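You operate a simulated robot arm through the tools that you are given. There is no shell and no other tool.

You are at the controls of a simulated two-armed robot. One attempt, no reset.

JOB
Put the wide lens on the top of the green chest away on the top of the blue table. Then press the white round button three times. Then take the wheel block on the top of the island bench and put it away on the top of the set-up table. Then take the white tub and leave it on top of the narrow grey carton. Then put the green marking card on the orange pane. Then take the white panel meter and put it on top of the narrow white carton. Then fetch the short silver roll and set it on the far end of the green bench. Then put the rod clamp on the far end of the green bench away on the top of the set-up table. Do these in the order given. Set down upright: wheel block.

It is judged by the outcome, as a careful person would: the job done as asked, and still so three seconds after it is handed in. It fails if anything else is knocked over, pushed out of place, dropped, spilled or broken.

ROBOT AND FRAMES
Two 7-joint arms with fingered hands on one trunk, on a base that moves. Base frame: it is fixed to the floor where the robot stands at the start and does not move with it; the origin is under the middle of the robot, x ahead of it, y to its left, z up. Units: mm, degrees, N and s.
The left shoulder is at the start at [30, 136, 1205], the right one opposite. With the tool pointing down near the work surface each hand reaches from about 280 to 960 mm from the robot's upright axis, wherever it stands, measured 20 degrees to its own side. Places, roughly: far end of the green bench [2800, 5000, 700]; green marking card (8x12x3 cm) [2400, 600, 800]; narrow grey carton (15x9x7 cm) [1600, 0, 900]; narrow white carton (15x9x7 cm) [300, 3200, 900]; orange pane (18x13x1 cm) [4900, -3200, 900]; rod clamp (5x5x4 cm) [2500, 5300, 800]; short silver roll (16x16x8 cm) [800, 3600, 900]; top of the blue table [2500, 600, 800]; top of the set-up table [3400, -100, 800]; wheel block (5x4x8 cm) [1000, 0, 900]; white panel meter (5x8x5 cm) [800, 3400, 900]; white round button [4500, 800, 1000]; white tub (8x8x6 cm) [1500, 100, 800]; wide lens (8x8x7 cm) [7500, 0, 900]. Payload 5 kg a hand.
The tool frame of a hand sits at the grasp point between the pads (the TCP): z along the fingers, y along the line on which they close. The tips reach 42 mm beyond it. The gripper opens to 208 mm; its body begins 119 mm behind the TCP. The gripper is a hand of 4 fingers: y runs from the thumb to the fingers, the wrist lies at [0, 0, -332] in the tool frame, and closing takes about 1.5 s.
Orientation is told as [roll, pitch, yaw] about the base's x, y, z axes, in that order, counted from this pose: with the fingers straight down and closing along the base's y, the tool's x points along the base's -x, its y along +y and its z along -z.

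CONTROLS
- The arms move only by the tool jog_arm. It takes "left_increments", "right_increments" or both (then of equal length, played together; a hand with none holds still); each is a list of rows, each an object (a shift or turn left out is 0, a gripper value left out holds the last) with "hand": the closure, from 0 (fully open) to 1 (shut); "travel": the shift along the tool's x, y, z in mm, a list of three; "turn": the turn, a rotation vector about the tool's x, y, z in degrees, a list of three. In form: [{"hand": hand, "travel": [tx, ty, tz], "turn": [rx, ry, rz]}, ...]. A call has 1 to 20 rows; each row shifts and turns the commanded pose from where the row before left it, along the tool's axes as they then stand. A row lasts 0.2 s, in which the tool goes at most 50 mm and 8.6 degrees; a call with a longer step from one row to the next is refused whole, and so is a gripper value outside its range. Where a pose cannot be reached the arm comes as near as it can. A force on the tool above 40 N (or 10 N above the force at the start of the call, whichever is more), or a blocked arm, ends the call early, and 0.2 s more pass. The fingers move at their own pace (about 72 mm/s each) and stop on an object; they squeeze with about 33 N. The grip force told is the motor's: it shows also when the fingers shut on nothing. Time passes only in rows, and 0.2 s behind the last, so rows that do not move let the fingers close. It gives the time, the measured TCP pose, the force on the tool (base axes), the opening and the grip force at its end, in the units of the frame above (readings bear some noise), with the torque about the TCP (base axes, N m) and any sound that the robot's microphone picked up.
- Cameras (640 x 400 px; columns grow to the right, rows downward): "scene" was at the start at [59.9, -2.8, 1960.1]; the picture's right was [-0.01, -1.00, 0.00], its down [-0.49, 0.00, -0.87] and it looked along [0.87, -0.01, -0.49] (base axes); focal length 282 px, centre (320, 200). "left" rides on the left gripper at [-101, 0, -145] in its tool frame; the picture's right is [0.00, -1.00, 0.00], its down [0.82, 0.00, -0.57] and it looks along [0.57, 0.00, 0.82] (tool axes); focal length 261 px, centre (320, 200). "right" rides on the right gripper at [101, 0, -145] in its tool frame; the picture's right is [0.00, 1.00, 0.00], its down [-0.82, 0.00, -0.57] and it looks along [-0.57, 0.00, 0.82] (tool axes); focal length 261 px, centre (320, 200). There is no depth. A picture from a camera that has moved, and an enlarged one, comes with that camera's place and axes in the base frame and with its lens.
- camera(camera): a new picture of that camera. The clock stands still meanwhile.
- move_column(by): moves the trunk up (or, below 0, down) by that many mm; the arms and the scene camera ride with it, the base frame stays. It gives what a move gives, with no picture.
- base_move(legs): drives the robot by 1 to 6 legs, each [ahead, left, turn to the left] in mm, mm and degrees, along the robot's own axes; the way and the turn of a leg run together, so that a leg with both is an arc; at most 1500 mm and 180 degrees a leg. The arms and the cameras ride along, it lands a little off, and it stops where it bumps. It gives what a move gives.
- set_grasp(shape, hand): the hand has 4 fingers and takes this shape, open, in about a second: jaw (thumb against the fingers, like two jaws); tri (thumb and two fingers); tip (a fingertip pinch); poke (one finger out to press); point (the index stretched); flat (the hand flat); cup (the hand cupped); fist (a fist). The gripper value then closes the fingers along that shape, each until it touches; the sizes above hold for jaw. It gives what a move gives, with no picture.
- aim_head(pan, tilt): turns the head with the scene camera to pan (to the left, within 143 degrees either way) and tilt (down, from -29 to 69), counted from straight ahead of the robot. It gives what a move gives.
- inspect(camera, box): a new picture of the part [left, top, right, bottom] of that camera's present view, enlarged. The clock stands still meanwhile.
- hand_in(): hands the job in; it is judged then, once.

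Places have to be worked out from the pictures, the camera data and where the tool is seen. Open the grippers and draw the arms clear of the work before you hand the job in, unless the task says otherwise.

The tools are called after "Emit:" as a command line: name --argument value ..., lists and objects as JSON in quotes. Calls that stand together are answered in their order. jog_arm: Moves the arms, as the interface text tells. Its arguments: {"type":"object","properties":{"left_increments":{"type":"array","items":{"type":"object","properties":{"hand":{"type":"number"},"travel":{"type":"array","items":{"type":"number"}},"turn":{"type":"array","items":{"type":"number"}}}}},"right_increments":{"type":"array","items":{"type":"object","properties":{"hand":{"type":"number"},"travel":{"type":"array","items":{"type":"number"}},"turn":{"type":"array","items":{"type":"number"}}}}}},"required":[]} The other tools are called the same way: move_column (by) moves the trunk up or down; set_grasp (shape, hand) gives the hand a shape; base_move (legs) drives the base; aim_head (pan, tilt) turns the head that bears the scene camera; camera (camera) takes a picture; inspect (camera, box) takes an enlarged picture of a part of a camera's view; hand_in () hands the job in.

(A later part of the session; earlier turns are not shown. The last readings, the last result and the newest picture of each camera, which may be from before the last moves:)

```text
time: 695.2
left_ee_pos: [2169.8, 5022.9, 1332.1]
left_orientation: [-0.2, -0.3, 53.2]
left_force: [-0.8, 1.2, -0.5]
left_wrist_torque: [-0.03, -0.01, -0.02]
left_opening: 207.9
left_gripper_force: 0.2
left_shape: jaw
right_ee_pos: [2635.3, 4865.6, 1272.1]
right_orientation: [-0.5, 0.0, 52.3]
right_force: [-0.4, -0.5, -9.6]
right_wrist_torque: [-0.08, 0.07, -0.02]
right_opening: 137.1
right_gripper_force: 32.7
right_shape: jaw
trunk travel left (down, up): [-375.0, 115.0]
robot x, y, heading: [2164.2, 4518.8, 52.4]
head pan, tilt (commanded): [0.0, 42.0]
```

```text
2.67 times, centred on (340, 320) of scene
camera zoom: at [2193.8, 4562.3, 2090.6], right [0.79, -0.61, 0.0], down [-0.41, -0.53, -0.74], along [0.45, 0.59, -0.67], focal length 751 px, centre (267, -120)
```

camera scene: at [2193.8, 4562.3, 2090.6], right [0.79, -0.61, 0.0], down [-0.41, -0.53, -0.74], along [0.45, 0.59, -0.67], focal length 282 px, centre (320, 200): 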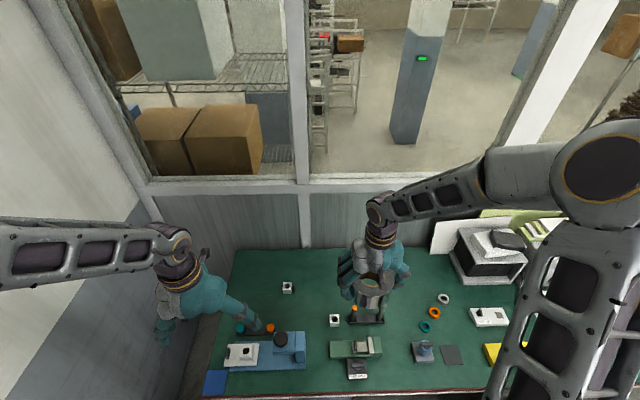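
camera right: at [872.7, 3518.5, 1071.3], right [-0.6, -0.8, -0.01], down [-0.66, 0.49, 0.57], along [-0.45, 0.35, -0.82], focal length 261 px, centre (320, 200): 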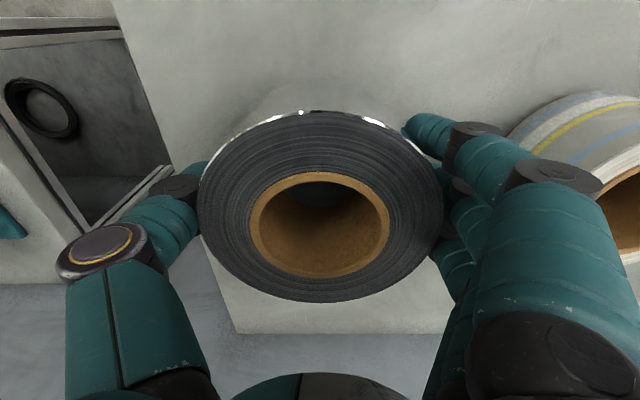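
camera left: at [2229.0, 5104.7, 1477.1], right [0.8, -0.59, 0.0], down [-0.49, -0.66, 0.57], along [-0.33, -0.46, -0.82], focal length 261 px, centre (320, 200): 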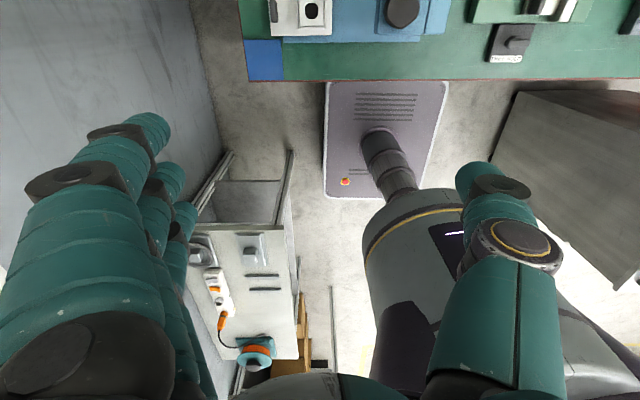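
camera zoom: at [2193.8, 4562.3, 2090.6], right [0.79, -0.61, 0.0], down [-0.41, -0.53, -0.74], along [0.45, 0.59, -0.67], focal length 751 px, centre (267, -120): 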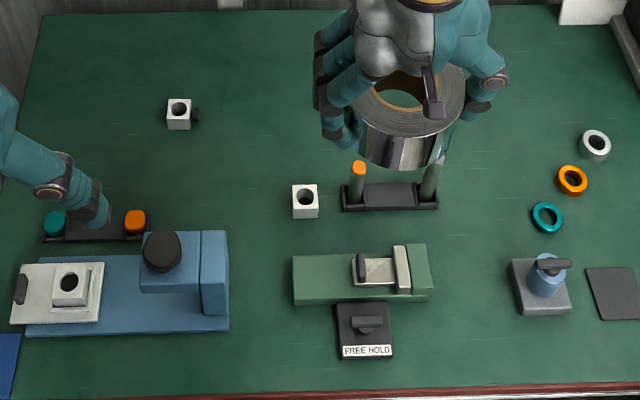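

The roll will go on the free back area right of the rod clamp, at about 861 mm ahead and 64 mm right of me. I lower the trunk and carry it over, well above the items.

Emit:
move_column --by -150

Emit:
jog_arm --right_increments '[{"travel": [-43.6, 14.1, 0]}, {"travel": [-43.6, 14.1, 0]}, {"travel": [-43.6, 14.1, 0]}, {"travel": [-43.6, 14.1, 5]}, {"travel": [-43.6, 14.1, 10]}, {"travel": [-43.6, 14.1, 15]}, {"travel": [-43.6, 14.1, 15]}, {}]'

Emit:
camera --camera "right"

Emit:
camera --camera "scene"

```text
time: 697.0
left_ee_pos: [2170.0, 5021.6, 1182.1]
left_orientation: [-0.2, -0.2, 53.4]
left_force: [0.0, -0.4, 0.6]
left_wrist_torque: [0.01, 0.03, 0.02]
left_opening: 207.9
left_gripper_force: 0.0
left_shape: jaw
right_ee_pos: [2636.5, 4863.9, 1122.9]
right_orientation: [-0.5, -0.2, 52.2]
right_force: [-0.5, 0.1, -9.3]
right_wrist_torque: [-0.06, 0.04, 0.0]
right_opening: 137.3
right_gripper_force: 33.2
right_shape: jaw
trunk travel left (down, up): [-225.0, 265.0]
robot x, y, heading: [2164.3, 4522.8, 52.6]
head pan, tilt (commanded): [0.0, 42.0]
```

```text
time: 698.8
left_ee_pos: [2169.4, 5021.0, 1183.8]
left_orientation: [-0.2, -0.4, 53.3]
left_force: [-0.4, -0.5, 0.6]
left_wrist_torque: [0.15, -0.02, -0.01]
left_opening: 207.9
left_gripper_force: 0.2
left_shape: jaw
right_ee_pos: [2744.0, 5163.2, 1078.2]
right_orientation: [-0.5, -0.2, 52.3]
right_force: [0.6, -1.9, -8.1]
right_wrist_torque: [0.08, 0.03, -0.03]
right_opening: 137.1
right_gripper_force: 33.3
right_shape: jaw
trunk travel left (down, up): [-225.0, 265.0]
robot x, y, heading: [2160.6, 4519.0, 52.2]
head pan, tilt (commanded): [0.0, 42.0]
```

```text
taken
camera right: at [2680.1, 5084.6, 1222.9], right [-0.79, 0.62, -0.01], down [0.5, 0.65, 0.57], along [0.36, 0.45, -0.82], focal length 261 px, centre (320, 200)
```

right: 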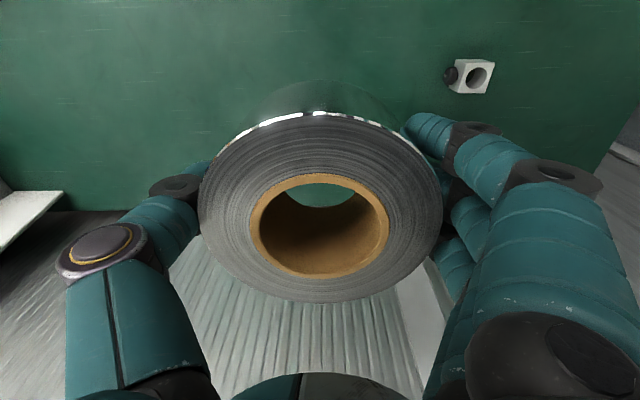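

```text
taken
camera scene: at [2193.4, 4559.1, 1940.8], right [0.79, -0.61, 0.0], down [-0.41, -0.53, -0.74], along [0.45, 0.59, -0.67], focal length 282 px, centre (320, 200)
```

scene: 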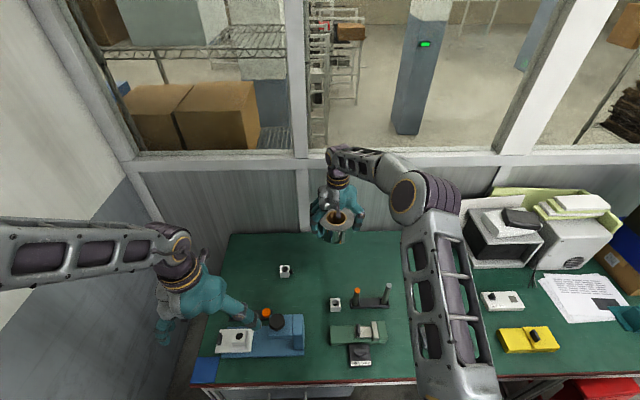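

The drop zone is clear (rod clamp 245 mm to the left, bench back edge 270 mm behind). I descend.

Emit:
jog_arm --right_increments '[{"travel": [0, 0, 40]}, {"travel": [0, 0, 40]}, {"travel": [0, 0, 40]}, {"travel": [0, 0, 40]}, {"travel": [0, 0, 40]}, {"travel": [0, 0, 35]}, {}]'

Emit:
inspect --camera "scene" --box '[250, 200, 410, 300]'

Emit:
camera --camera "right"

```text
time: 700.4
left_ee_pos: [2170.2, 5021.9, 1181.6]
left_orientation: [-0.2, -0.3, 53.2]
left_force: [-0.4, -0.3, 0.6]
left_wrist_torque: [0.06, 0.0, -0.02]
left_opening: 207.7
left_gripper_force: 0.0
left_shape: jaw
right_ee_pos: [2746.8, 5163.1, 841.6]
right_orientation: [-0.5, -0.1, 52.2]
right_force: [-0.1, -1.1, -9.2]
right_wrist_torque: [-0.05, 0.06, -0.01]
right_opening: 137.4
right_gripper_force: 32.8
right_shape: jaw
trunk travel left (down, up): [-225.0, 265.0]
robot x, y, heading: [2164.2, 4522.3, 52.3]
head pan, tilt (commanded): [0.0, 42.0]
```

```text
4.00 times, centred on (330, 250) of scene
camera zoom: at [2193.3, 4561.2, 1940.7], right [0.79, -0.61, 0.0], down [-0.41, -0.53, -0.74], along [0.45, 0.59, -0.67], focal length 1126 px, centre (280, 0)
```

zoom: 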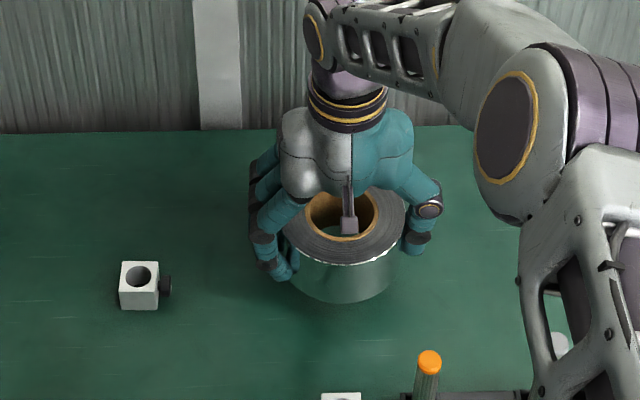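

```text
taken
camera right: at [2683.7, 5082.7, 986.6], right [-0.79, 0.62, -0.01], down [0.5, 0.65, 0.57], along [0.36, 0.45, -0.82], focal length 261 px, centre (320, 200)
```

right: 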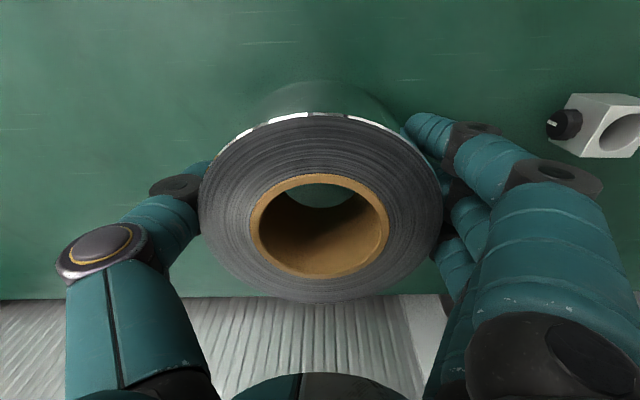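

Close above the bench now. I step down to contact.

Emit:
jog_arm --right_increments '[{"travel": [0, 0, 5]}, {"travel": [0, 0, 5]}, {}]'

Emit:
jog_arm --right_increments '[{"travel": [0, 0, 4]}, {"travel": [0, 0, 4]}, {}]'

```text
time: 701.2
left_ee_pos: [2170.9, 5024.0, 1181.3]
left_orientation: [-0.3, -0.3, 53.3]
left_force: [0.2, 0.3, -0.3]
left_wrist_torque: [0.02, -0.01, 0.01]
left_opening: 208.0
left_gripper_force: 0.1
left_shape: jaw
right_ee_pos: [2746.7, 5163.4, 831.7]
right_orientation: [-0.4, -0.1, 52.2]
right_force: [0.2, 0.2, -8.7]
right_wrist_torque: [-0.08, 0.11, 0.01]
right_opening: 137.0
right_gripper_force: 33.0
right_shape: jaw
trunk travel left (down, up): [-225.0, 265.0]
robot x, y, heading: [2158.3, 4522.6, 52.5]
head pan, tilt (commanded): [0.0, 42.0]
```

```text
time: 702.0
left_ee_pos: [2170.3, 5023.2, 1181.1]
left_orientation: [-0.2, -0.3, 53.2]
left_force: [0.0, -0.3, -0.4]
left_wrist_torque: [-0.01, 0.01, -0.01]
left_opening: 207.8
left_gripper_force: 0.0
left_shape: jaw
right_ee_pos: [2746.5, 5164.3, 824.4]
right_orientation: [-0.5, 0.0, 52.2]
right_force: [-0.2, -0.6, -8.6]
right_wrist_torque: [-0.06, 0.02, -0.03]
right_opening: 137.0
right_gripper_force: 33.4
right_shape: jaw
trunk travel left (down, up): [-225.0, 265.0]
robot x, y, heading: [2160.5, 4522.0, 52.4]
head pan, tilt (commanded): [0.0, 42.0]
```

Emit:
jog_arm --right_increments '[{"travel": [0, 0, 4]}, {"travel": [0, 0, 4]}, {}]'

Emit:
jog_arm --right_increments '[{"travel": [0, 0, 4]}, {}]'

Emit:
jog_arm --right_increments '[{"travel": [0, 0, 4]}, {}]'

```text
time: 702.8
left_ee_pos: [2170.4, 5024.2, 1181.0]
left_orientation: [-0.1, -0.3, 53.3]
left_force: [-1.0, 0.4, -0.6]
left_wrist_torque: [0.03, 0.04, -0.01]
left_opening: 207.8
left_gripper_force: 0.0
left_shape: jaw
right_ee_pos: [2747.1, 5164.7, 816.3]
right_orientation: [-0.5, -0.1, 52.1]
right_force: [0.6, 0.1, -9.5]
right_wrist_torque: [-0.06, 0.03, 0.01]
right_opening: 137.2
right_gripper_force: 33.7
right_shape: jaw
trunk travel left (down, up): [-225.0, 265.0]
robot x, y, heading: [2162.9, 4522.2, 52.4]
head pan, tilt (commanded): [0.0, 42.0]
```

```text
time: 703.4
left_ee_pos: [2170.6, 5022.1, 1182.0]
left_orientation: [-0.2, -0.3, 53.4]
left_force: [-0.4, 0.3, -0.8]
left_wrist_torque: [-0.03, -0.02, 0.0]
left_opening: 207.9
left_gripper_force: 0.0
left_shape: jaw
right_ee_pos: [2747.4, 5163.5, 812.1]
right_orientation: [-0.5, -0.1, 52.2]
right_force: [0.4, 0.9, -9.9]
right_wrist_torque: [-0.08, 0.09, -0.01]
right_opening: 137.1
right_gripper_force: 33.5
right_shape: jaw
trunk travel left (down, up): [-225.0, 265.0]
robot x, y, heading: [2160.9, 4523.4, 52.4]
head pan, tilt (commanded): [0.0, 42.0]
```

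```text
time: 704.0
left_ee_pos: [2169.0, 5023.8, 1180.7]
left_orientation: [-0.2, -0.4, 53.3]
left_force: [-0.3, 0.0, -0.5]
left_wrist_torque: [0.04, -0.06, 0.0]
left_opening: 207.9
left_gripper_force: 0.1
left_shape: jaw
right_ee_pos: [2748.9, 5165.4, 808.1]
right_orientation: [-0.5, -0.1, 52.3]
right_force: [0.3, 0.8, -8.5]
right_wrist_torque: [-0.06, 0.09, -0.01]
right_opening: 137.0
right_gripper_force: 33.1
right_shape: jaw
trunk travel left (down, up): [-225.0, 265.0]
robot x, y, heading: [2164.8, 4519.2, 52.6]
head pan, tilt (commanded): [0.0, 42.0]
```

Still free at 808. I keep going in 3–4 mm steps.

Emit:
jog_arm --right_increments '[{"travel": [0, 0, 4]}, {}]'

Emit:
jog_arm --right_increments '[{"travel": [0, 0, 3]}, {}]'

Emit:
jog_arm --right_increments '[{"travel": [0, 0, 3]}, {}]'

```text
time: 704.6
left_ee_pos: [2170.5, 5022.3, 1181.6]
left_orientation: [-0.2, -0.3, 53.3]
left_force: [0.0, -0.6, -1.0]
left_wrist_torque: [0.0, -0.02, -0.01]
left_opening: 207.8
left_gripper_force: 0.0
left_shape: jaw
right_ee_pos: [2748.3, 5163.6, 803.7]
right_orientation: [-0.6, -0.1, 52.2]
right_force: [0.2, -0.5, -9.1]
right_wrist_torque: [-0.04, 0.08, 0.03]
right_opening: 136.9
right_gripper_force: 33.2
right_shape: jaw
trunk travel left (down, up): [-225.0, 265.0]
robot x, y, heading: [2164.7, 4522.9, 52.5]
head pan, tilt (commanded): [0.0, 42.0]
```

```text
time: 705.2
left_ee_pos: [2170.9, 5022.7, 1181.3]
left_orientation: [-0.2, -0.3, 53.3]
left_force: [0.4, -0.5, -0.4]
left_wrist_torque: [-0.01, -0.01, -0.01]
left_opening: 207.9
left_gripper_force: 0.0
left_shape: jaw
right_ee_pos: [2748.5, 5164.7, 801.0]
right_orientation: [-0.5, -0.1, 52.2]
right_force: [0.0, 0.5, -8.5]
right_wrist_torque: [-0.1, 0.06, 0.0]
right_opening: 137.2
right_gripper_force: 32.8
right_shape: jaw
trunk travel left (down, up): [-225.0, 265.0]
robot x, y, heading: [2161.9, 4521.6, 52.7]
head pan, tilt (commanded): [0.0, 42.0]
```

```text
time: 705.8
left_ee_pos: [2169.7, 5022.8, 1181.5]
left_orientation: [-0.2, -0.4, 53.3]
left_force: [0.9, -0.3, -0.4]
left_wrist_torque: [0.02, -0.01, 0.02]
left_opening: 207.6
left_gripper_force: 0.1
left_shape: jaw
right_ee_pos: [2747.7, 5165.1, 798.4]
right_orientation: [-0.5, 0.0, 52.2]
right_force: [0.7, -0.4, -9.4]
right_wrist_torque: [-0.05, 0.06, -0.05]
right_opening: 136.9
right_gripper_force: 32.8
right_shape: jaw
trunk travel left (down, up): [-225.0, 265.0]
robot x, y, heading: [2162.9, 4518.9, 52.4]
head pan, tilt (commanded): [0.0, 42.0]
```

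I check the remaining gap visually before going on.

Emit:
inspect --camera "scene" --box '[270, 210, 390, 285]'

Emit:
jog_arm --right_increments '[{"travel": [0, 0, 3]}, {}]'

Emit:
jog_arm --right_increments '[{"travel": [0, 0, 3]}, {}]'

```text
5.33 times, centred on (330, 248) of scene
camera zoom: at [2193.9, 4562.0, 1940.6], right [0.79, -0.61, 0.0], down [-0.41, -0.53, -0.74], along [0.45, 0.59, -0.67], focal length 1502 px, centre (267, -53)
```

zoom: 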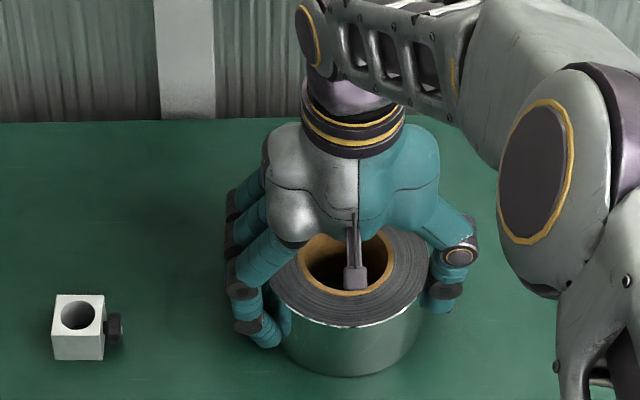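

```text
time: 706.4
left_ee_pos: [2169.7, 5021.1, 1182.6]
left_orientation: [-0.2, -0.3, 53.2]
left_force: [0.2, -0.2, -0.1]
left_wrist_torque: [-0.03, -0.04, 0.05]
left_opening: 207.6
left_gripper_force: 0.0
left_shape: jaw
right_ee_pos: [2748.0, 5164.6, 796.9]
right_orientation: [-0.5, -0.2, 52.2]
right_force: [-2.2, -3.3, 7.7]
right_wrist_torque: [0.08, 0.17, 0.09]
right_opening: 137.1
right_gripper_force: 32.7
right_shape: jaw
trunk travel left (down, up): [-225.0, 265.0]
robot x, y, heading: [2161.9, 4521.5, 52.4]
head pan, tilt (commanded): [0.0, 42.0]
```

```text
time: 707.0
left_ee_pos: [2168.2, 5020.6, 1182.1]
left_orientation: [-0.2, -0.4, 53.2]
left_force: [-0.3, -0.9, 0.4]
left_wrist_torque: [-0.01, -0.01, 0.01]
left_opening: 207.5
left_gripper_force: 0.1
left_shape: jaw
right_ee_pos: [2747.9, 5165.0, 795.2]
right_orientation: [-0.4, -0.5, 52.2]
right_force: [-3.6, -6.9, 31.6]
right_wrist_torque: [-0.05, 0.15, 0.12]
right_opening: 136.7
right_gripper_force: 33.2
right_shape: jaw
trunk travel left (down, up): [-225.0, 265.0]
robot x, y, heading: [2160.4, 4519.7, 52.5]
head pan, tilt (commanded): [0.0, 42.0]
```

Contact with the bench at z≈797. I relieve the pressure, open the hand and lift straight up.

Emit:
jog_arm --right_increments '[{"travel": [0, 0, -2]}, {"hand": 0.3}, {"hand": 0.2}, {"hand": 0.1}, {"hand": 0.0}, {}, {}, {}, {"travel": [0, 0, -15]}, {"travel": [0, 0, -35]}, {"travel": [0, 0, -45]}, {"travel": [0, 0, -45]}, {"travel": [0, 0, -45]}, {"travel": [0, 0, -45]}]'

Emit:
camera --camera "right"

Emit:
camera --camera "scene"

```text
time: 710.0
left_ee_pos: [2169.2, 5021.3, 1182.6]
left_orientation: [-0.1, -0.4, 53.3]
left_force: [0.1, -1.4, 0.3]
left_wrist_torque: [0.08, -0.05, -0.01]
left_opening: 207.9
left_gripper_force: 0.1
left_shape: jaw
right_ee_pos: [2745.1, 5163.3, 1023.4]
right_orientation: [-0.6, -0.1, 52.1]
right_force: [-1.1, -1.2, -1.5]
right_wrist_torque: [0.12, -0.16, 0.01]
right_opening: 207.6
right_gripper_force: 0.1
right_shape: jaw
trunk travel left (down, up): [-225.0, 265.0]
robot x, y, heading: [2160.3, 4519.7, 52.3]
head pan, tilt (commanded): [0.0, 42.0]
```

```text
taken
camera right: at [2681.1, 5084.7, 1168.8], right [-0.79, 0.62, -0.01], down [0.5, 0.65, 0.57], along [0.36, 0.45, -0.82], focal length 261 px, centre (320, 200)
```

right: 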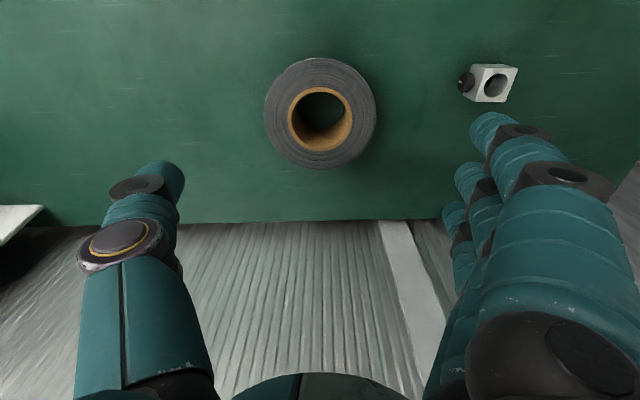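

```text
taken
camera scene: at [2192.3, 4559.9, 1940.8], right [0.79, -0.61, 0.0], down [-0.41, -0.53, -0.74], along [0.45, 0.59, -0.67], focal length 282 px, centre (320, 200)
```

scene: 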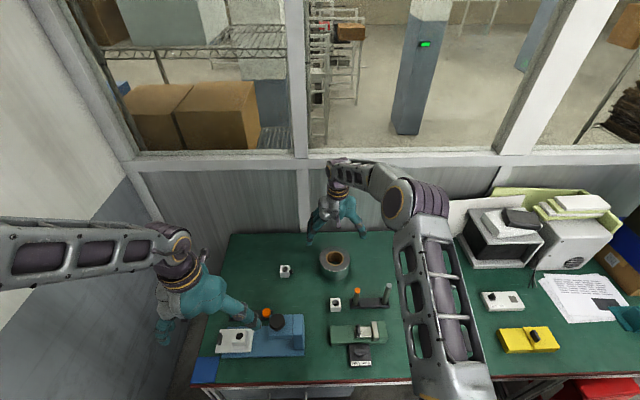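

The roll stands on the far end of the green bench. Now the rod clamp, about 841 mm ahead and 180 mm left of me: I retract the right arm and bring the left wrist camera over the clamp.

Emit:
jog_arm --right_increments '[{"travel": [43, -22, -12]}, {"travel": [43, -22, -12]}, {"travel": [43, -22, -12]}, {"travel": [43, -22, -12]}, {"travel": [43, -22, -12]}, {"travel": [43, -22, -12]}, {"travel": [43, -22, -12]}, {"travel": [43, -22, -12]}, {"travel": [43, -22, -12]}, {"travel": [43, -22, -12]}]'

Emit:
jog_arm --left_increments '[{"travel": [-44, -14, 5]}, {"travel": [-44, -14, 5]}, {"travel": [-44, -14, 5]}, {"travel": [-44, -14, 5]}, {"travel": [-44, -14, 5]}, {"travel": [-44, -14, 5]}, {"travel": [-44, -14, 5]}, {"travel": [-44, -14, 5]}, {"travel": [-44, -14, 5]}, {"turn": [0, -7, 0]}, {"turn": [0, -7, 0]}, {"turn": [0, -7, 0]}, {"turn": [0, -7, 0]}, {"turn": [0, -7, 0]}, {}]'

Emit:
camera --camera "left"

```text
time: 712.2
left_ee_pos: [2168.2, 5020.1, 1182.9]
left_orientation: [-0.2, -0.4, 53.3]
left_force: [-0.8, -0.7, -0.5]
left_wrist_torque: [0.16, -0.07, -0.01]
left_opening: 207.8
left_gripper_force: 0.0
left_shape: jaw
right_ee_pos: [2655.5, 4688.6, 1145.4]
right_orientation: [-0.5, -0.2, 52.2]
right_force: [-0.5, -0.9, 0.2]
right_wrist_torque: [0.12, -0.08, 0.04]
right_opening: 207.6
right_gripper_force: 0.0
right_shape: jaw
trunk travel left (down, up): [-225.0, 265.0]
robot x, y, heading: [2162.3, 4518.0, 52.3]
head pan, tilt (commanded): [0.0, 42.0]
```

```text
time: 715.4
left_ee_pos: [2508.5, 5264.1, 1141.2]
left_orientation: [-0.3, -35.4, 53.5]
left_force: [-0.5, -0.3, -0.2]
left_wrist_torque: [0.02, 0.01, -0.04]
left_opening: 207.8
left_gripper_force: 0.0
left_shape: jaw
right_ee_pos: [2655.6, 4690.6, 1145.9]
right_orientation: [-0.5, -0.1, 52.2]
right_force: [0.0, -0.2, -0.6]
right_wrist_torque: [-0.04, -0.03, 0.02]
right_opening: 207.8
right_gripper_force: 0.1
right_shape: jaw
trunk travel left (down, up): [-225.0, 265.0]
robot x, y, heading: [2162.7, 4523.3, 52.5]
head pan, tilt (commanded): [0.0, 42.0]
```

```text
taken
camera left: at [2505.9, 5264.6, 1316.3], right [0.8, -0.59, 0.01], down [-0.59, -0.8, -0.01], along [0.01, 0.0, -1.0], focal length 261 px, centre (320, 200)
```

left: 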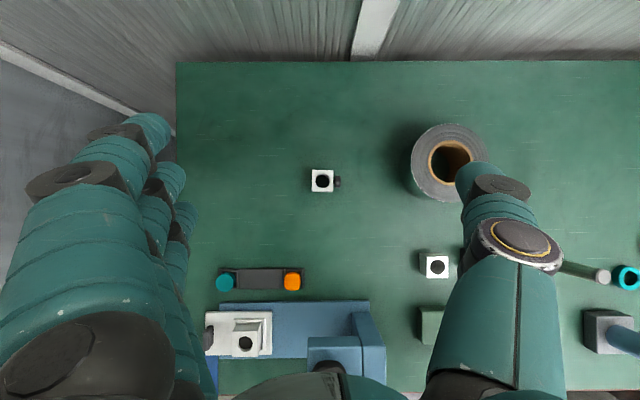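

I enlarge this overhead view of the clamp.

Emit:
inspect --camera "left" --box '[280, 150, 376, 210]'

```text
6.67 times, centred on (328, 180) of left
camera zoom: at [2505.9, 5264.6, 1316.3], right [0.8, -0.59, 0.01], down [-0.59, -0.8, -0.01], along [0.01, 0.0, -1.0], focal length 1738 px, centre (267, 333)
```

zoom: 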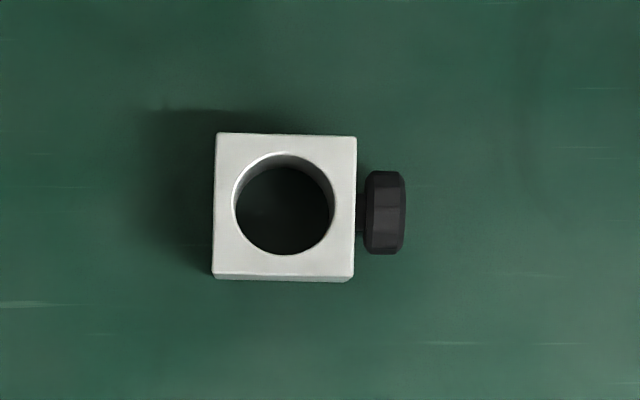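

The clamp is a 44 mm cube at about (2536, 5295), its knob on the right. I level the hand, rotate it so that it closes on the near and far faces, and centre it.

Emit:
jog_arm --left_increments '[{"turn": [0, 7.08, 0], "hand": 0.6}, {"turn": [0, 7.08, 0]}, {"turn": [0, 7.08, 0]}, {"turn": [0, 7.08, 0]}, {"turn": [0, 7.08, 0]}, {"turn": [0, 0, -8.04]}, {"turn": [0, 0, -8.04]}, {"turn": [0, 0, -8.04]}, {"turn": [0, 0, -8.04]}, {"turn": [0, 0, -8.04]}, {"turn": [0, 0, -8.04]}, {"turn": [0, 0, -8.04]}, {"turn": [0, 0, -8.04]}, {"turn": [0, 0, -8.04]}, {"turn": [0, 0, -8.04]}, {"turn": [0, 0, -8.04]}, {"travel": [3.7, -41.2, 0]}, {"travel": [0, 0, 45]}, {"travel": [0, 0, 45]}, {}]'

Emit:
camera --camera "left"

Emit:
inspect --camera "scene" --box '[220, 200, 380, 300]'

```text
time: 719.6
left_ee_pos: [2536.3, 5292.3, 1050.2]
left_orientation: [0.0, 0.1, 141.7]
left_force: [-0.5, -0.3, 1.3]
left_wrist_torque: [0.09, -0.06, 0.02]
left_opening: 83.3
left_gripper_force: 0.0
left_shape: jaw
right_ee_pos: [2655.8, 4690.5, 1146.3]
right_orientation: [-0.5, -0.2, 52.1]
right_force: [-1.0, -0.3, 0.5]
right_wrist_torque: [0.07, -0.06, 0.04]
right_opening: 207.8
right_gripper_force: 0.1
right_shape: jaw
trunk travel left (down, up): [-225.0, 265.0]
robot x, y, heading: [2160.7, 4519.6, 52.3]
head pan, tilt (commanded): [0.0, 42.0]
```

```text
taken
camera left: at [2455.7, 5355.8, 1195.7], right [0.62, 0.79, 0.0], down [0.64, -0.5, 0.57], along [0.45, -0.35, -0.82], focal length 261 px, centre (320, 200)
```

left: 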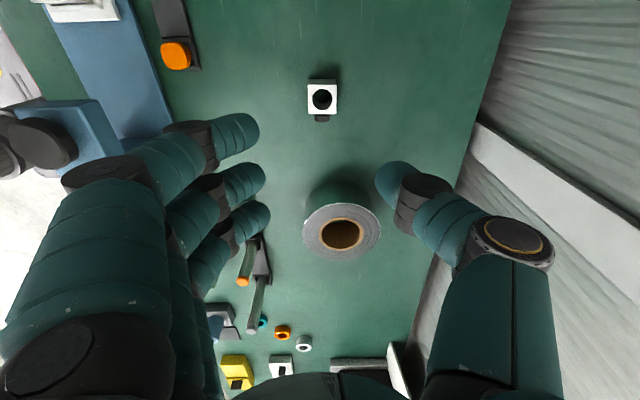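

```text
4.00 times, centred on (300, 250) of scene
camera zoom: at [2192.5, 4560.3, 1940.8], right [0.79, -0.61, 0.0], down [-0.41, -0.53, -0.74], along [0.45, 0.59, -0.67], focal length 1126 px, centre (400, 0)
```

zoom: 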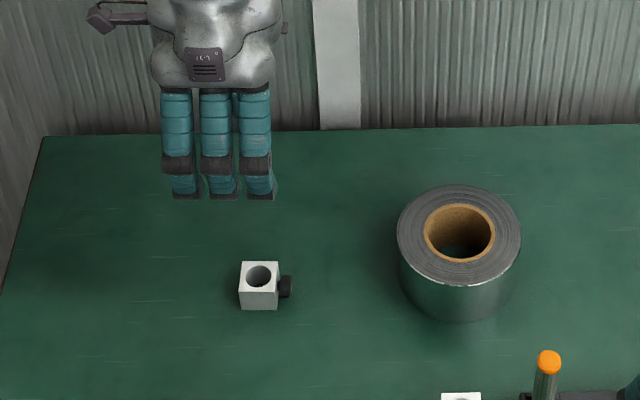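

The clamp is exactly under the hand. I descend to just above it and check.

Emit:
jog_arm --left_increments '[{"travel": [0, -2, 44]}, {"travel": [0, 0, 44]}, {"travel": [0, 0, 44]}, {"travel": [0, 0, 44]}, {"travel": [0, 0, 34]}, {}]'

Emit:
camera --camera "left"

```text
time: 721.0
left_ee_pos: [2536.8, 5295.9, 836.0]
left_orientation: [0.0, 0.2, 141.8]
left_force: [-0.4, -0.5, -0.1]
left_wrist_torque: [0.05, -0.04, -0.02]
left_opening: 83.6
left_gripper_force: 0.1
left_shape: jaw
right_ee_pos: [2656.0, 4690.5, 1145.7]
right_orientation: [-0.6, 0.0, 52.2]
right_force: [-0.2, -0.8, 0.3]
right_wrist_torque: [0.02, -0.05, -0.04]
right_opening: 207.9
right_gripper_force: 0.1
right_shape: jaw
trunk travel left (down, up): [-225.0, 265.0]
robot x, y, heading: [2160.3, 4519.7, 52.4]
head pan, tilt (commanded): [0.0, 42.0]
```

```text
taken
camera left: at [2456.3, 5358.1, 981.9], right [0.62, 0.79, 0.0], down [0.65, -0.5, 0.57], along [0.45, -0.35, -0.82], focal length 261 px, centre (320, 200)
```

left: 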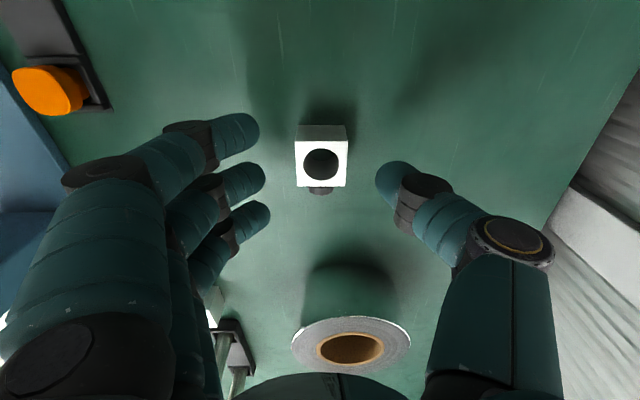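

Centred. I descend 42 mm more and close on the cube.

Emit:
jog_arm --left_increments '[{"travel": [0, 0, 22]}, {"travel": [0, 0, 20]}, {}]'

Emit:
jog_arm --left_increments '[{"hand": 0.7}, {"hand": 0.76}, {"hand": 0.82}, {}, {}, {}, {}]'

Emit:
camera --camera "left"

Emit:
inspect --camera "scene" --box '[240, 230, 340, 292]'

```text
time: 721.8
left_ee_pos: [2537.6, 5295.8, 795.6]
left_orientation: [0.1, 0.3, 141.7]
left_force: [-1.0, 0.0, -0.5]
left_wrist_torque: [0.03, -0.01, 0.01]
left_opening: 83.5
left_gripper_force: 0.0
left_shape: jaw
right_ee_pos: [2656.8, 4690.6, 1145.1]
right_orientation: [-0.5, -0.1, 52.2]
right_force: [0.5, -0.7, 0.4]
right_wrist_torque: [0.0, 0.01, -0.01]
right_opening: 207.9
right_gripper_force: 0.1
right_shape: jaw
trunk travel left (down, up): [-225.0, 265.0]
robot x, y, heading: [2159.8, 4520.1, 52.5]
head pan, tilt (commanded): [0.0, 42.0]
```

```text
time: 723.4
left_ee_pos: [2538.1, 5295.5, 797.0]
left_orientation: [-0.1, 0.3, 141.8]
left_force: [-0.1, 1.3, 6.2]
left_wrist_torque: [-0.15, -0.04, 0.0]
left_opening: 24.7
left_gripper_force: 33.2
left_shape: jaw
right_ee_pos: [2656.4, 4690.9, 1145.9]
right_orientation: [-0.5, -0.1, 52.2]
right_force: [-0.1, -0.4, 0.2]
right_wrist_torque: [0.02, 0.01, 0.01]
right_opening: 207.8
right_gripper_force: 0.0
right_shape: jaw
trunk travel left (down, up): [-225.0, 265.0]
robot x, y, heading: [2162.2, 4525.8, 52.4]
head pan, tilt (commanded): [0.0, 42.0]
```

```text
taken
camera left: at [2458.3, 5359.2, 941.3], right [0.62, 0.79, 0.0], down [0.65, -0.5, 0.57], along [0.45, -0.35, -0.82], focal length 261 px, centre (320, 200)
```

left: 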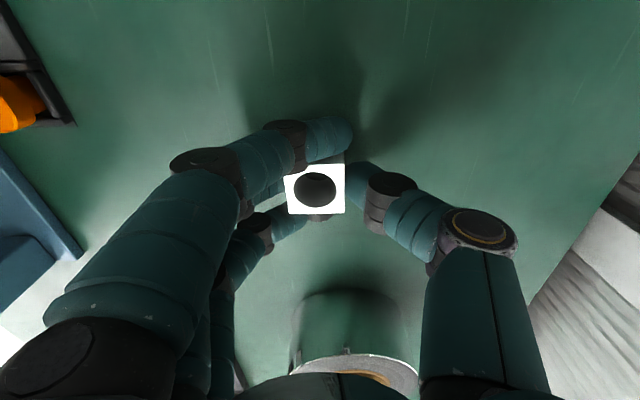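

```text
6.40 times, centred on (290, 261) of scene
camera zoom: at [2193.1, 4560.9, 1940.7], right [0.79, -0.61, 0.0], down [-0.41, -0.53, -0.74], along [0.45, 0.59, -0.67], focal length 1802 px, centre (512, -190)
```

zoom: 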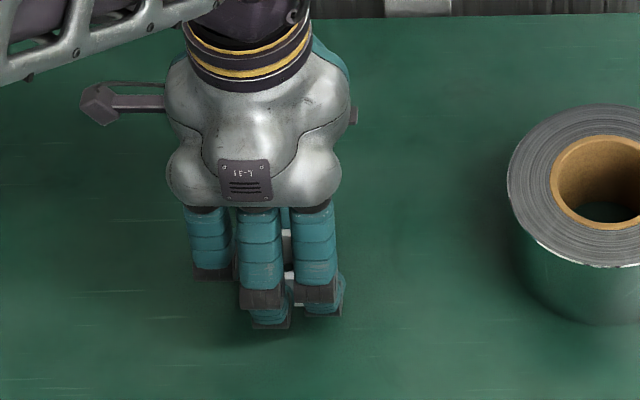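

Gripped at 33 N. I lift 30 mm and check that the clamp comes along.

Emit:
jog_arm --left_increments '[{"travel": [0, 0, -5]}, {"travel": [0, 0, -10]}, {"travel": [0, 0, -20]}, {}, {}]'

Emit:
camera --camera "left"

Emit:
inspect --camera "scene" --box '[240, 220, 340, 282]'

```text
time: 724.6
left_ee_pos: [2539.1, 5294.8, 832.6]
left_orientation: [0.2, 0.2, 141.7]
left_force: [-0.4, -0.5, -0.6]
left_wrist_torque: [0.0, -0.04, 0.0]
left_opening: 23.4
left_gripper_force: 32.7
left_shape: jaw
right_ee_pos: [2655.9, 4690.2, 1145.3]
right_orientation: [-0.4, -0.1, 52.2]
right_force: [0.0, -0.2, -0.2]
right_wrist_torque: [0.02, 0.01, 0.02]
right_opening: 207.9
right_gripper_force: 0.0
right_shape: jaw
trunk travel left (down, up): [-225.0, 265.0]
robot x, y, heading: [2160.7, 4520.3, 52.4]
head pan, tilt (commanded): [0.0, 42.0]
```

```text
taken
camera left: at [2458.9, 5358.0, 977.1], right [0.62, 0.79, 0.0], down [0.65, -0.5, 0.57], along [0.45, -0.35, -0.82], focal length 261 px, centre (320, 200)
```

left: 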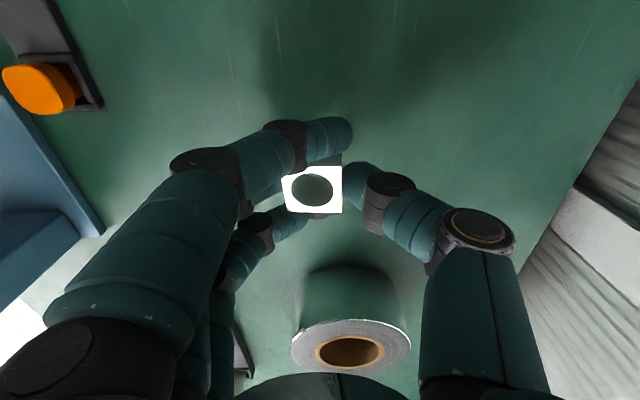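

```text
6.40 times, centred on (290, 251) of scene
camera zoom: at [2193.2, 4561.0, 1940.7], right [0.79, -0.61, 0.0], down [-0.41, -0.53, -0.74], along [0.45, 0.59, -0.67], focal length 1802 px, centre (512, -126)
```

zoom: 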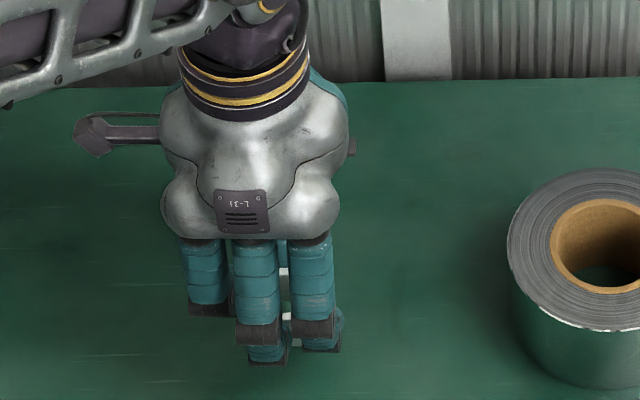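

The clamp is held (light). I raise it, draw it in, raise the trunk and back out past the console.

Emit:
jog_arm --left_increments '[{"travel": [0, 0, -45]}, {"travel": [0, 0, -45]}, {"travel": [0, 0, -45]}, {"travel": [0, 0, -45]}, {"travel": [0, 0, -45]}, {"travel": [0, 0, -45]}, {"travel": [0, 40, -20]}, {"travel": [0, 45, 0]}, {"travel": [0, 45, 0]}, {"travel": [0, 45, 0]}, {"travel": [0, 45, 0]}, {"travel": [0, 45, 0]}, {}]'

Emit:
camera --camera "left"

Emit:
move_column --by 200

Emit:
base_move --legs '[[-700, -540, 0.5]]'

```text
time: 727.4
left_ee_pos: [2373.5, 5088.6, 1120.8]
left_orientation: [0.1, 0.3, 141.8]
left_force: [0.1, 0.2, -2.4]
left_wrist_torque: [-0.1, 0.02, -0.02]
left_opening: 23.6
left_gripper_force: 32.5
left_shape: jaw
right_ee_pos: [2658.1, 4692.6, 1145.1]
right_orientation: [-0.5, -0.1, 52.2]
right_force: [0.8, 1.0, -0.4]
right_wrist_torque: [-0.1, 0.06, -0.02]
right_opening: 207.4
right_gripper_force: 0.0
right_shape: jaw
trunk travel left (down, up): [-225.0, 265.0]
robot x, y, heading: [2163.0, 4520.4, 52.4]
head pan, tilt (commanded): [0.0, 42.0]
```

```text
taken
camera left: at [2293.7, 5153.0, 1265.7], right [0.62, 0.79, 0.0], down [0.65, -0.5, 0.58], along [0.45, -0.36, -0.82], focal length 261 px, centre (320, 200)
```

left: 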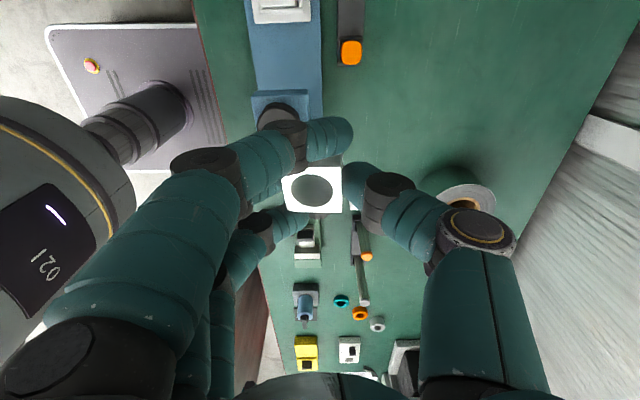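

```text
time: 729.6
left_ee_pos: [2372.4, 5089.1, 1321.1]
left_orientation: [0.2, 0.2, 141.7]
left_force: [-0.5, 0.0, -1.4]
left_wrist_torque: [0.06, -0.02, -0.02]
left_opening: 23.4
left_gripper_force: 32.8
left_shape: jaw
right_ee_pos: [2656.4, 4690.6, 1345.5]
right_orientation: [-0.5, 0.0, 52.2]
right_force: [0.4, 0.2, 0.7]
right_wrist_torque: [-0.01, -0.01, -0.02]
right_opening: 207.7
right_gripper_force: 0.1
right_shape: jaw
trunk travel left (down, up): [-425.0, 65.0]
robot x, y, heading: [2160.6, 4519.1, 52.6]
head pan, tilt (commanded): [0.0, 42.0]
```

```text
time: 734.2
left_ee_pos: [2382.9, 4199.8, 1321.7]
left_orientation: [0.1, 0.2, 141.6]
left_force: [-0.3, 0.4, -1.2]
left_wrist_torque: [-0.02, 0.02, 0.01]
left_opening: 23.5
left_gripper_force: 32.9
left_shape: jaw
right_ee_pos: [2664.5, 3801.7, 1345.1]
right_orientation: [-0.5, -0.1, 52.2]
right_force: [-0.2, 0.2, 0.3]
right_wrist_torque: [0.04, -0.01, 0.0]
right_opening: 208.0
right_gripper_force: 0.1
right_shape: jaw
trunk travel left (down, up): [-425.0, 65.0]
robot x, y, heading: [2168.6, 3631.5, 52.3]
head pan, tilt (commanded): [0.0, 42.0]
```

I reverse to the aisle line, turn toward +u and drive up to the set-up table.

Emit:
base_move --legs '[[-1460, 0, 0.7], [0, 0, -90]]'

Emit:
aim_head --pan 0 --tilt 30

Emit:
camera --camera "scene"

```text
time: 745.3
left_ee_pos: [1878.9, 2273.0, 1321.5]
left_orientation: [0.1, 0.2, 52.3]
left_force: [0.1, 0.2, -1.3]
left_wrist_torque: [0.01, -0.02, 0.01]
left_opening: 23.3
left_gripper_force: 33.1
left_shape: jaw
right_ee_pos: [1483.5, 1985.4, 1345.4]
right_orientation: [-0.5, -0.1, -37.1]
right_force: [-0.3, -0.3, -0.1]
right_wrist_torque: [-0.03, 0.0, 0.0]
right_opening: 207.7
right_gripper_force: 0.1
right_shape: jaw
trunk travel left (down, up): [-425.0, 65.0]
robot x, y, heading: [1311.5, 2481.4, -36.9]
head pan, tilt (commanded): [0.0, 42.0]
```

```text
time: 746.0
left_ee_pos: [1879.9, 2272.9, 1321.2]
left_orientation: [0.1, 0.2, 52.4]
left_force: [0.0, 0.3, -2.1]
left_wrist_torque: [0.01, -0.04, -0.01]
left_opening: 23.5
left_gripper_force: 32.6
left_shape: jaw
right_ee_pos: [1484.4, 1986.4, 1345.9]
right_orientation: [-0.4, -0.1, -37.3]
right_force: [0.3, -0.2, -0.1]
right_wrist_torque: [-0.02, -0.03, -0.02]
right_opening: 207.7
right_gripper_force: 0.0
right_shape: jaw
trunk travel left (down, up): [-425.0, 65.0]
robot x, y, heading: [1309.0, 2475.9, -37.0]
head pan, tilt (commanded): [0.0, 30.0]
```

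```text
taken
camera scene: at [1356.2, 2440.4, 2158.9], right [-0.6, -0.8, 0.0], down [-0.4, 0.3, -0.87], along [0.69, -0.52, -0.5], focal length 282 px, centre (320, 200)
```

scene: 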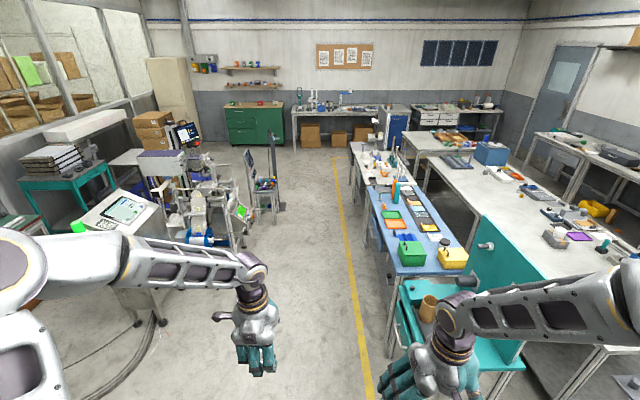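

Aligned in the aisle. I drive ahead to the right end of the set-up table and turn to face it.

Emit:
base_move --legs '[[1350, 0, 0], [1330, -30, 0], [0, 0, -90]]'

Emit:
aim_head --pan 15 --tilt 50

Emit:
camera --camera "scene"

Emit:
camera --camera "right"

```text
time: 763.1
left_ee_pos: [3217.3, 239.7, 1321.7]
left_orientation: [0.2, 0.2, -39.9]
left_force: [0.6, -0.5, -0.9]
left_wrist_torque: [-0.04, 0.01, 0.0]
left_opening: 23.1
left_gripper_force: 33.1
left_shape: jaw
right_ee_pos: [2945.0, 646.1, 1344.8]
right_orientation: [-0.6, -0.1, -129.5]
right_force: [0.4, 0.3, 0.4]
right_wrist_torque: [0.0, 0.0, -0.01]
right_opening: 208.0
right_gripper_force: 0.1
right_shape: jaw
trunk travel left (down, up): [-425.0, 65.0]
robot x, y, heading: [3443.3, 801.4, -129.3]
head pan, tilt (commanded): [0.0, 30.0]
```

```text
time: 763.9
left_ee_pos: [3216.2, 239.3, 1322.2]
left_orientation: [0.0, 0.2, -39.9]
left_force: [0.4, -0.3, -0.7]
left_wrist_torque: [0.0, 0.02, 0.01]
left_opening: 23.0
left_gripper_force: 32.5
left_shape: jaw
right_ee_pos: [2946.5, 645.8, 1345.6]
right_orientation: [-0.4, -0.1, -129.5]
right_force: [0.7, -0.2, 0.4]
right_wrist_torque: [-0.02, -0.01, -0.04]
right_opening: 207.7
right_gripper_force: 0.1
right_shape: jaw
trunk travel left (down, up): [-425.0, 65.0]
robot x, y, heading: [3443.9, 805.4, -129.2]
head pan, tilt (commanded): [15.0, 50.0]
```

```text
taken
camera scene: at [3430.1, 752.3, 2129.5], right [-0.91, 0.41, 0.0], down [0.31, 0.7, -0.64], along [-0.26, -0.59, -0.77], focal length 282 px, centre (320, 200)
```

scene: 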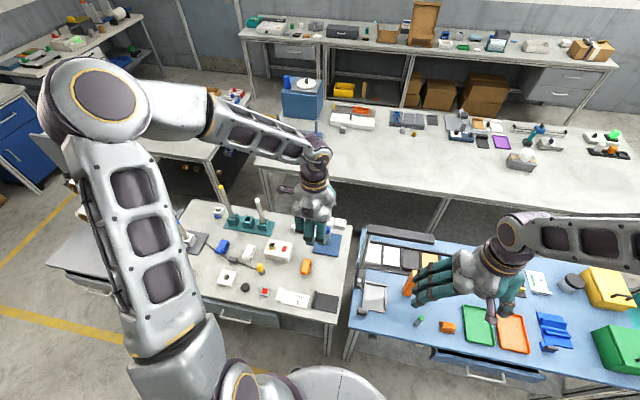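

```text
taken
camera right: at [3010.3, 721.6, 1490.1], right [0.77, -0.64, -0.01], down [-0.52, -0.63, 0.57], along [-0.37, -0.44, -0.82], focal length 261 px, centre (320, 200)
```

right: 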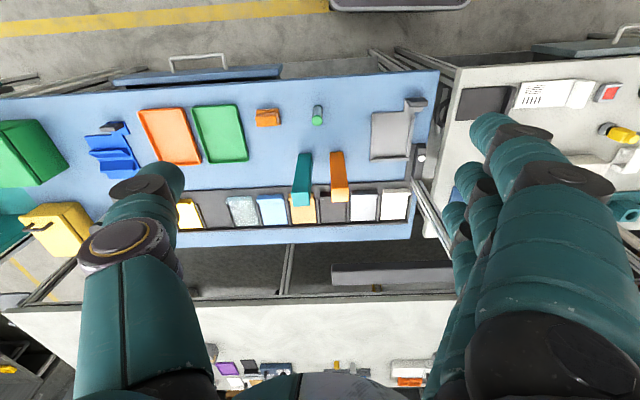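

I zoom in on the right end of the set-up table for the clamp's spot.

Emit:
inspect --camera "scene" --box '[170, 190, 370, 315]'

```text
3.20 times, centred on (270, 252) of scene
camera zoom: at [3430.1, 752.3, 2129.5], right [-0.91, 0.41, 0.0], down [0.31, 0.7, -0.64], along [-0.26, -0.59, -0.77], focal length 901 px, centre (480, 32)
```

zoom: 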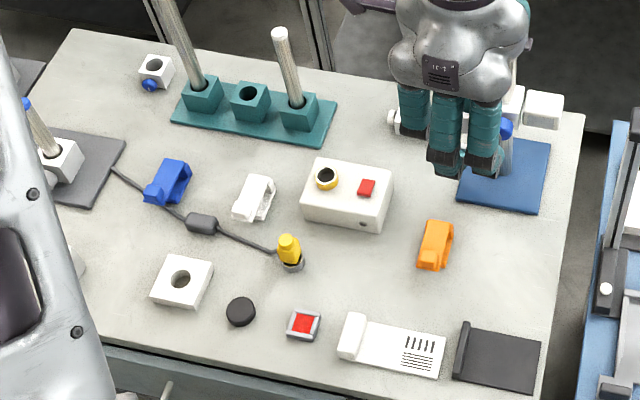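

There is a free spot of about 200×220 mm between the orange block, the blue base, the black pad and the table's right edge. I move the clamp over it and lower the trunk.

Emit:
jog_arm --left_increments '[{"travel": [13.5, -47, 0]}, {"travel": [13.5, -47, 0]}, {}]'

Emit:
move_column --by -200

Emit:
camera --camera "left"

Emit:
camera --camera "scene"

```text
time: 764.7
left_ee_pos: [3140.8, 185.2, 1320.8]
left_orientation: [0.0, 0.4, -39.8]
left_force: [1.1, 0.0, -0.3]
left_wrist_torque: [-0.07, 0.1, 0.01]
left_opening: 23.2
left_gripper_force: 33.3
left_shape: jaw
right_ee_pos: [2947.5, 646.4, 1345.6]
right_orientation: [-0.6, -0.3, -129.3]
right_force: [1.1, 0.8, 0.0]
right_wrist_torque: [-0.07, 0.11, -0.02]
right_opening: 207.5
right_gripper_force: 0.0
right_shape: jaw
trunk travel left (down, up): [-425.0, 65.0]
robot x, y, heading: [3446.7, 801.8, -129.3]
head pan, tilt (commanded): [15.0, 50.0]
```

```text
time: 766.9
left_ee_pos: [3138.3, 184.1, 1119.7]
left_orientation: [0.0, 0.2, -39.8]
left_force: [-0.6, 0.5, -1.2]
left_wrist_torque: [-0.03, -0.02, 0.02]
left_opening: 23.2
left_gripper_force: 33.0
left_shape: jaw
right_ee_pos: [2946.0, 646.1, 1145.8]
right_orientation: [-0.6, -0.2, -129.4]
right_force: [0.1, -1.0, -0.6]
right_wrist_torque: [0.0, -0.02, -0.03]
right_opening: 207.8
right_gripper_force: 0.0
right_shape: jaw
trunk travel left (down, up): [-225.0, 265.0]
robot x, y, heading: [3444.6, 801.0, -129.1]
head pan, tilt (commanded): [15.0, 50.0]
```

```text
taken
camera left: at [3215.9, 119.9, 1264.7], right [-0.64, -0.77, 0.0], down [-0.63, 0.52, 0.57], along [-0.44, 0.37, -0.82], focal length 261 px, centre (320, 200)
```

left: 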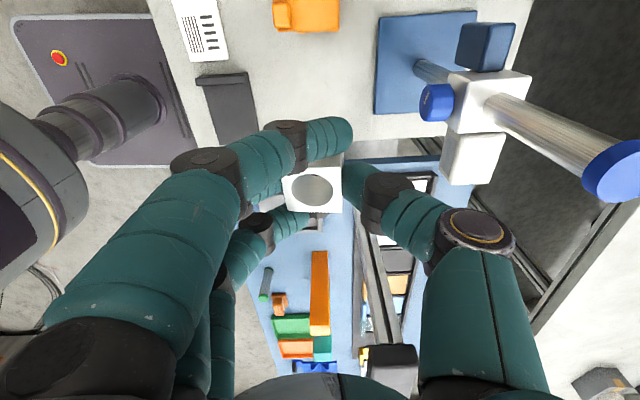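

```text
taken
camera scene: at [3430.1, 752.4, 1929.6], right [-0.91, 0.41, 0.0], down [0.31, 0.7, -0.64], along [-0.26, -0.59, -0.77], focal length 282 px, centre (320, 200)
```

scene: 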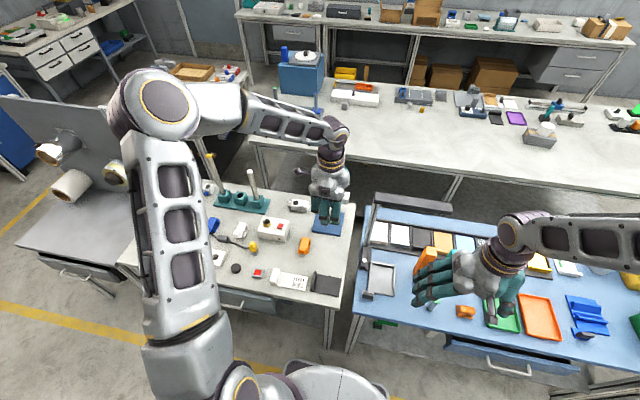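

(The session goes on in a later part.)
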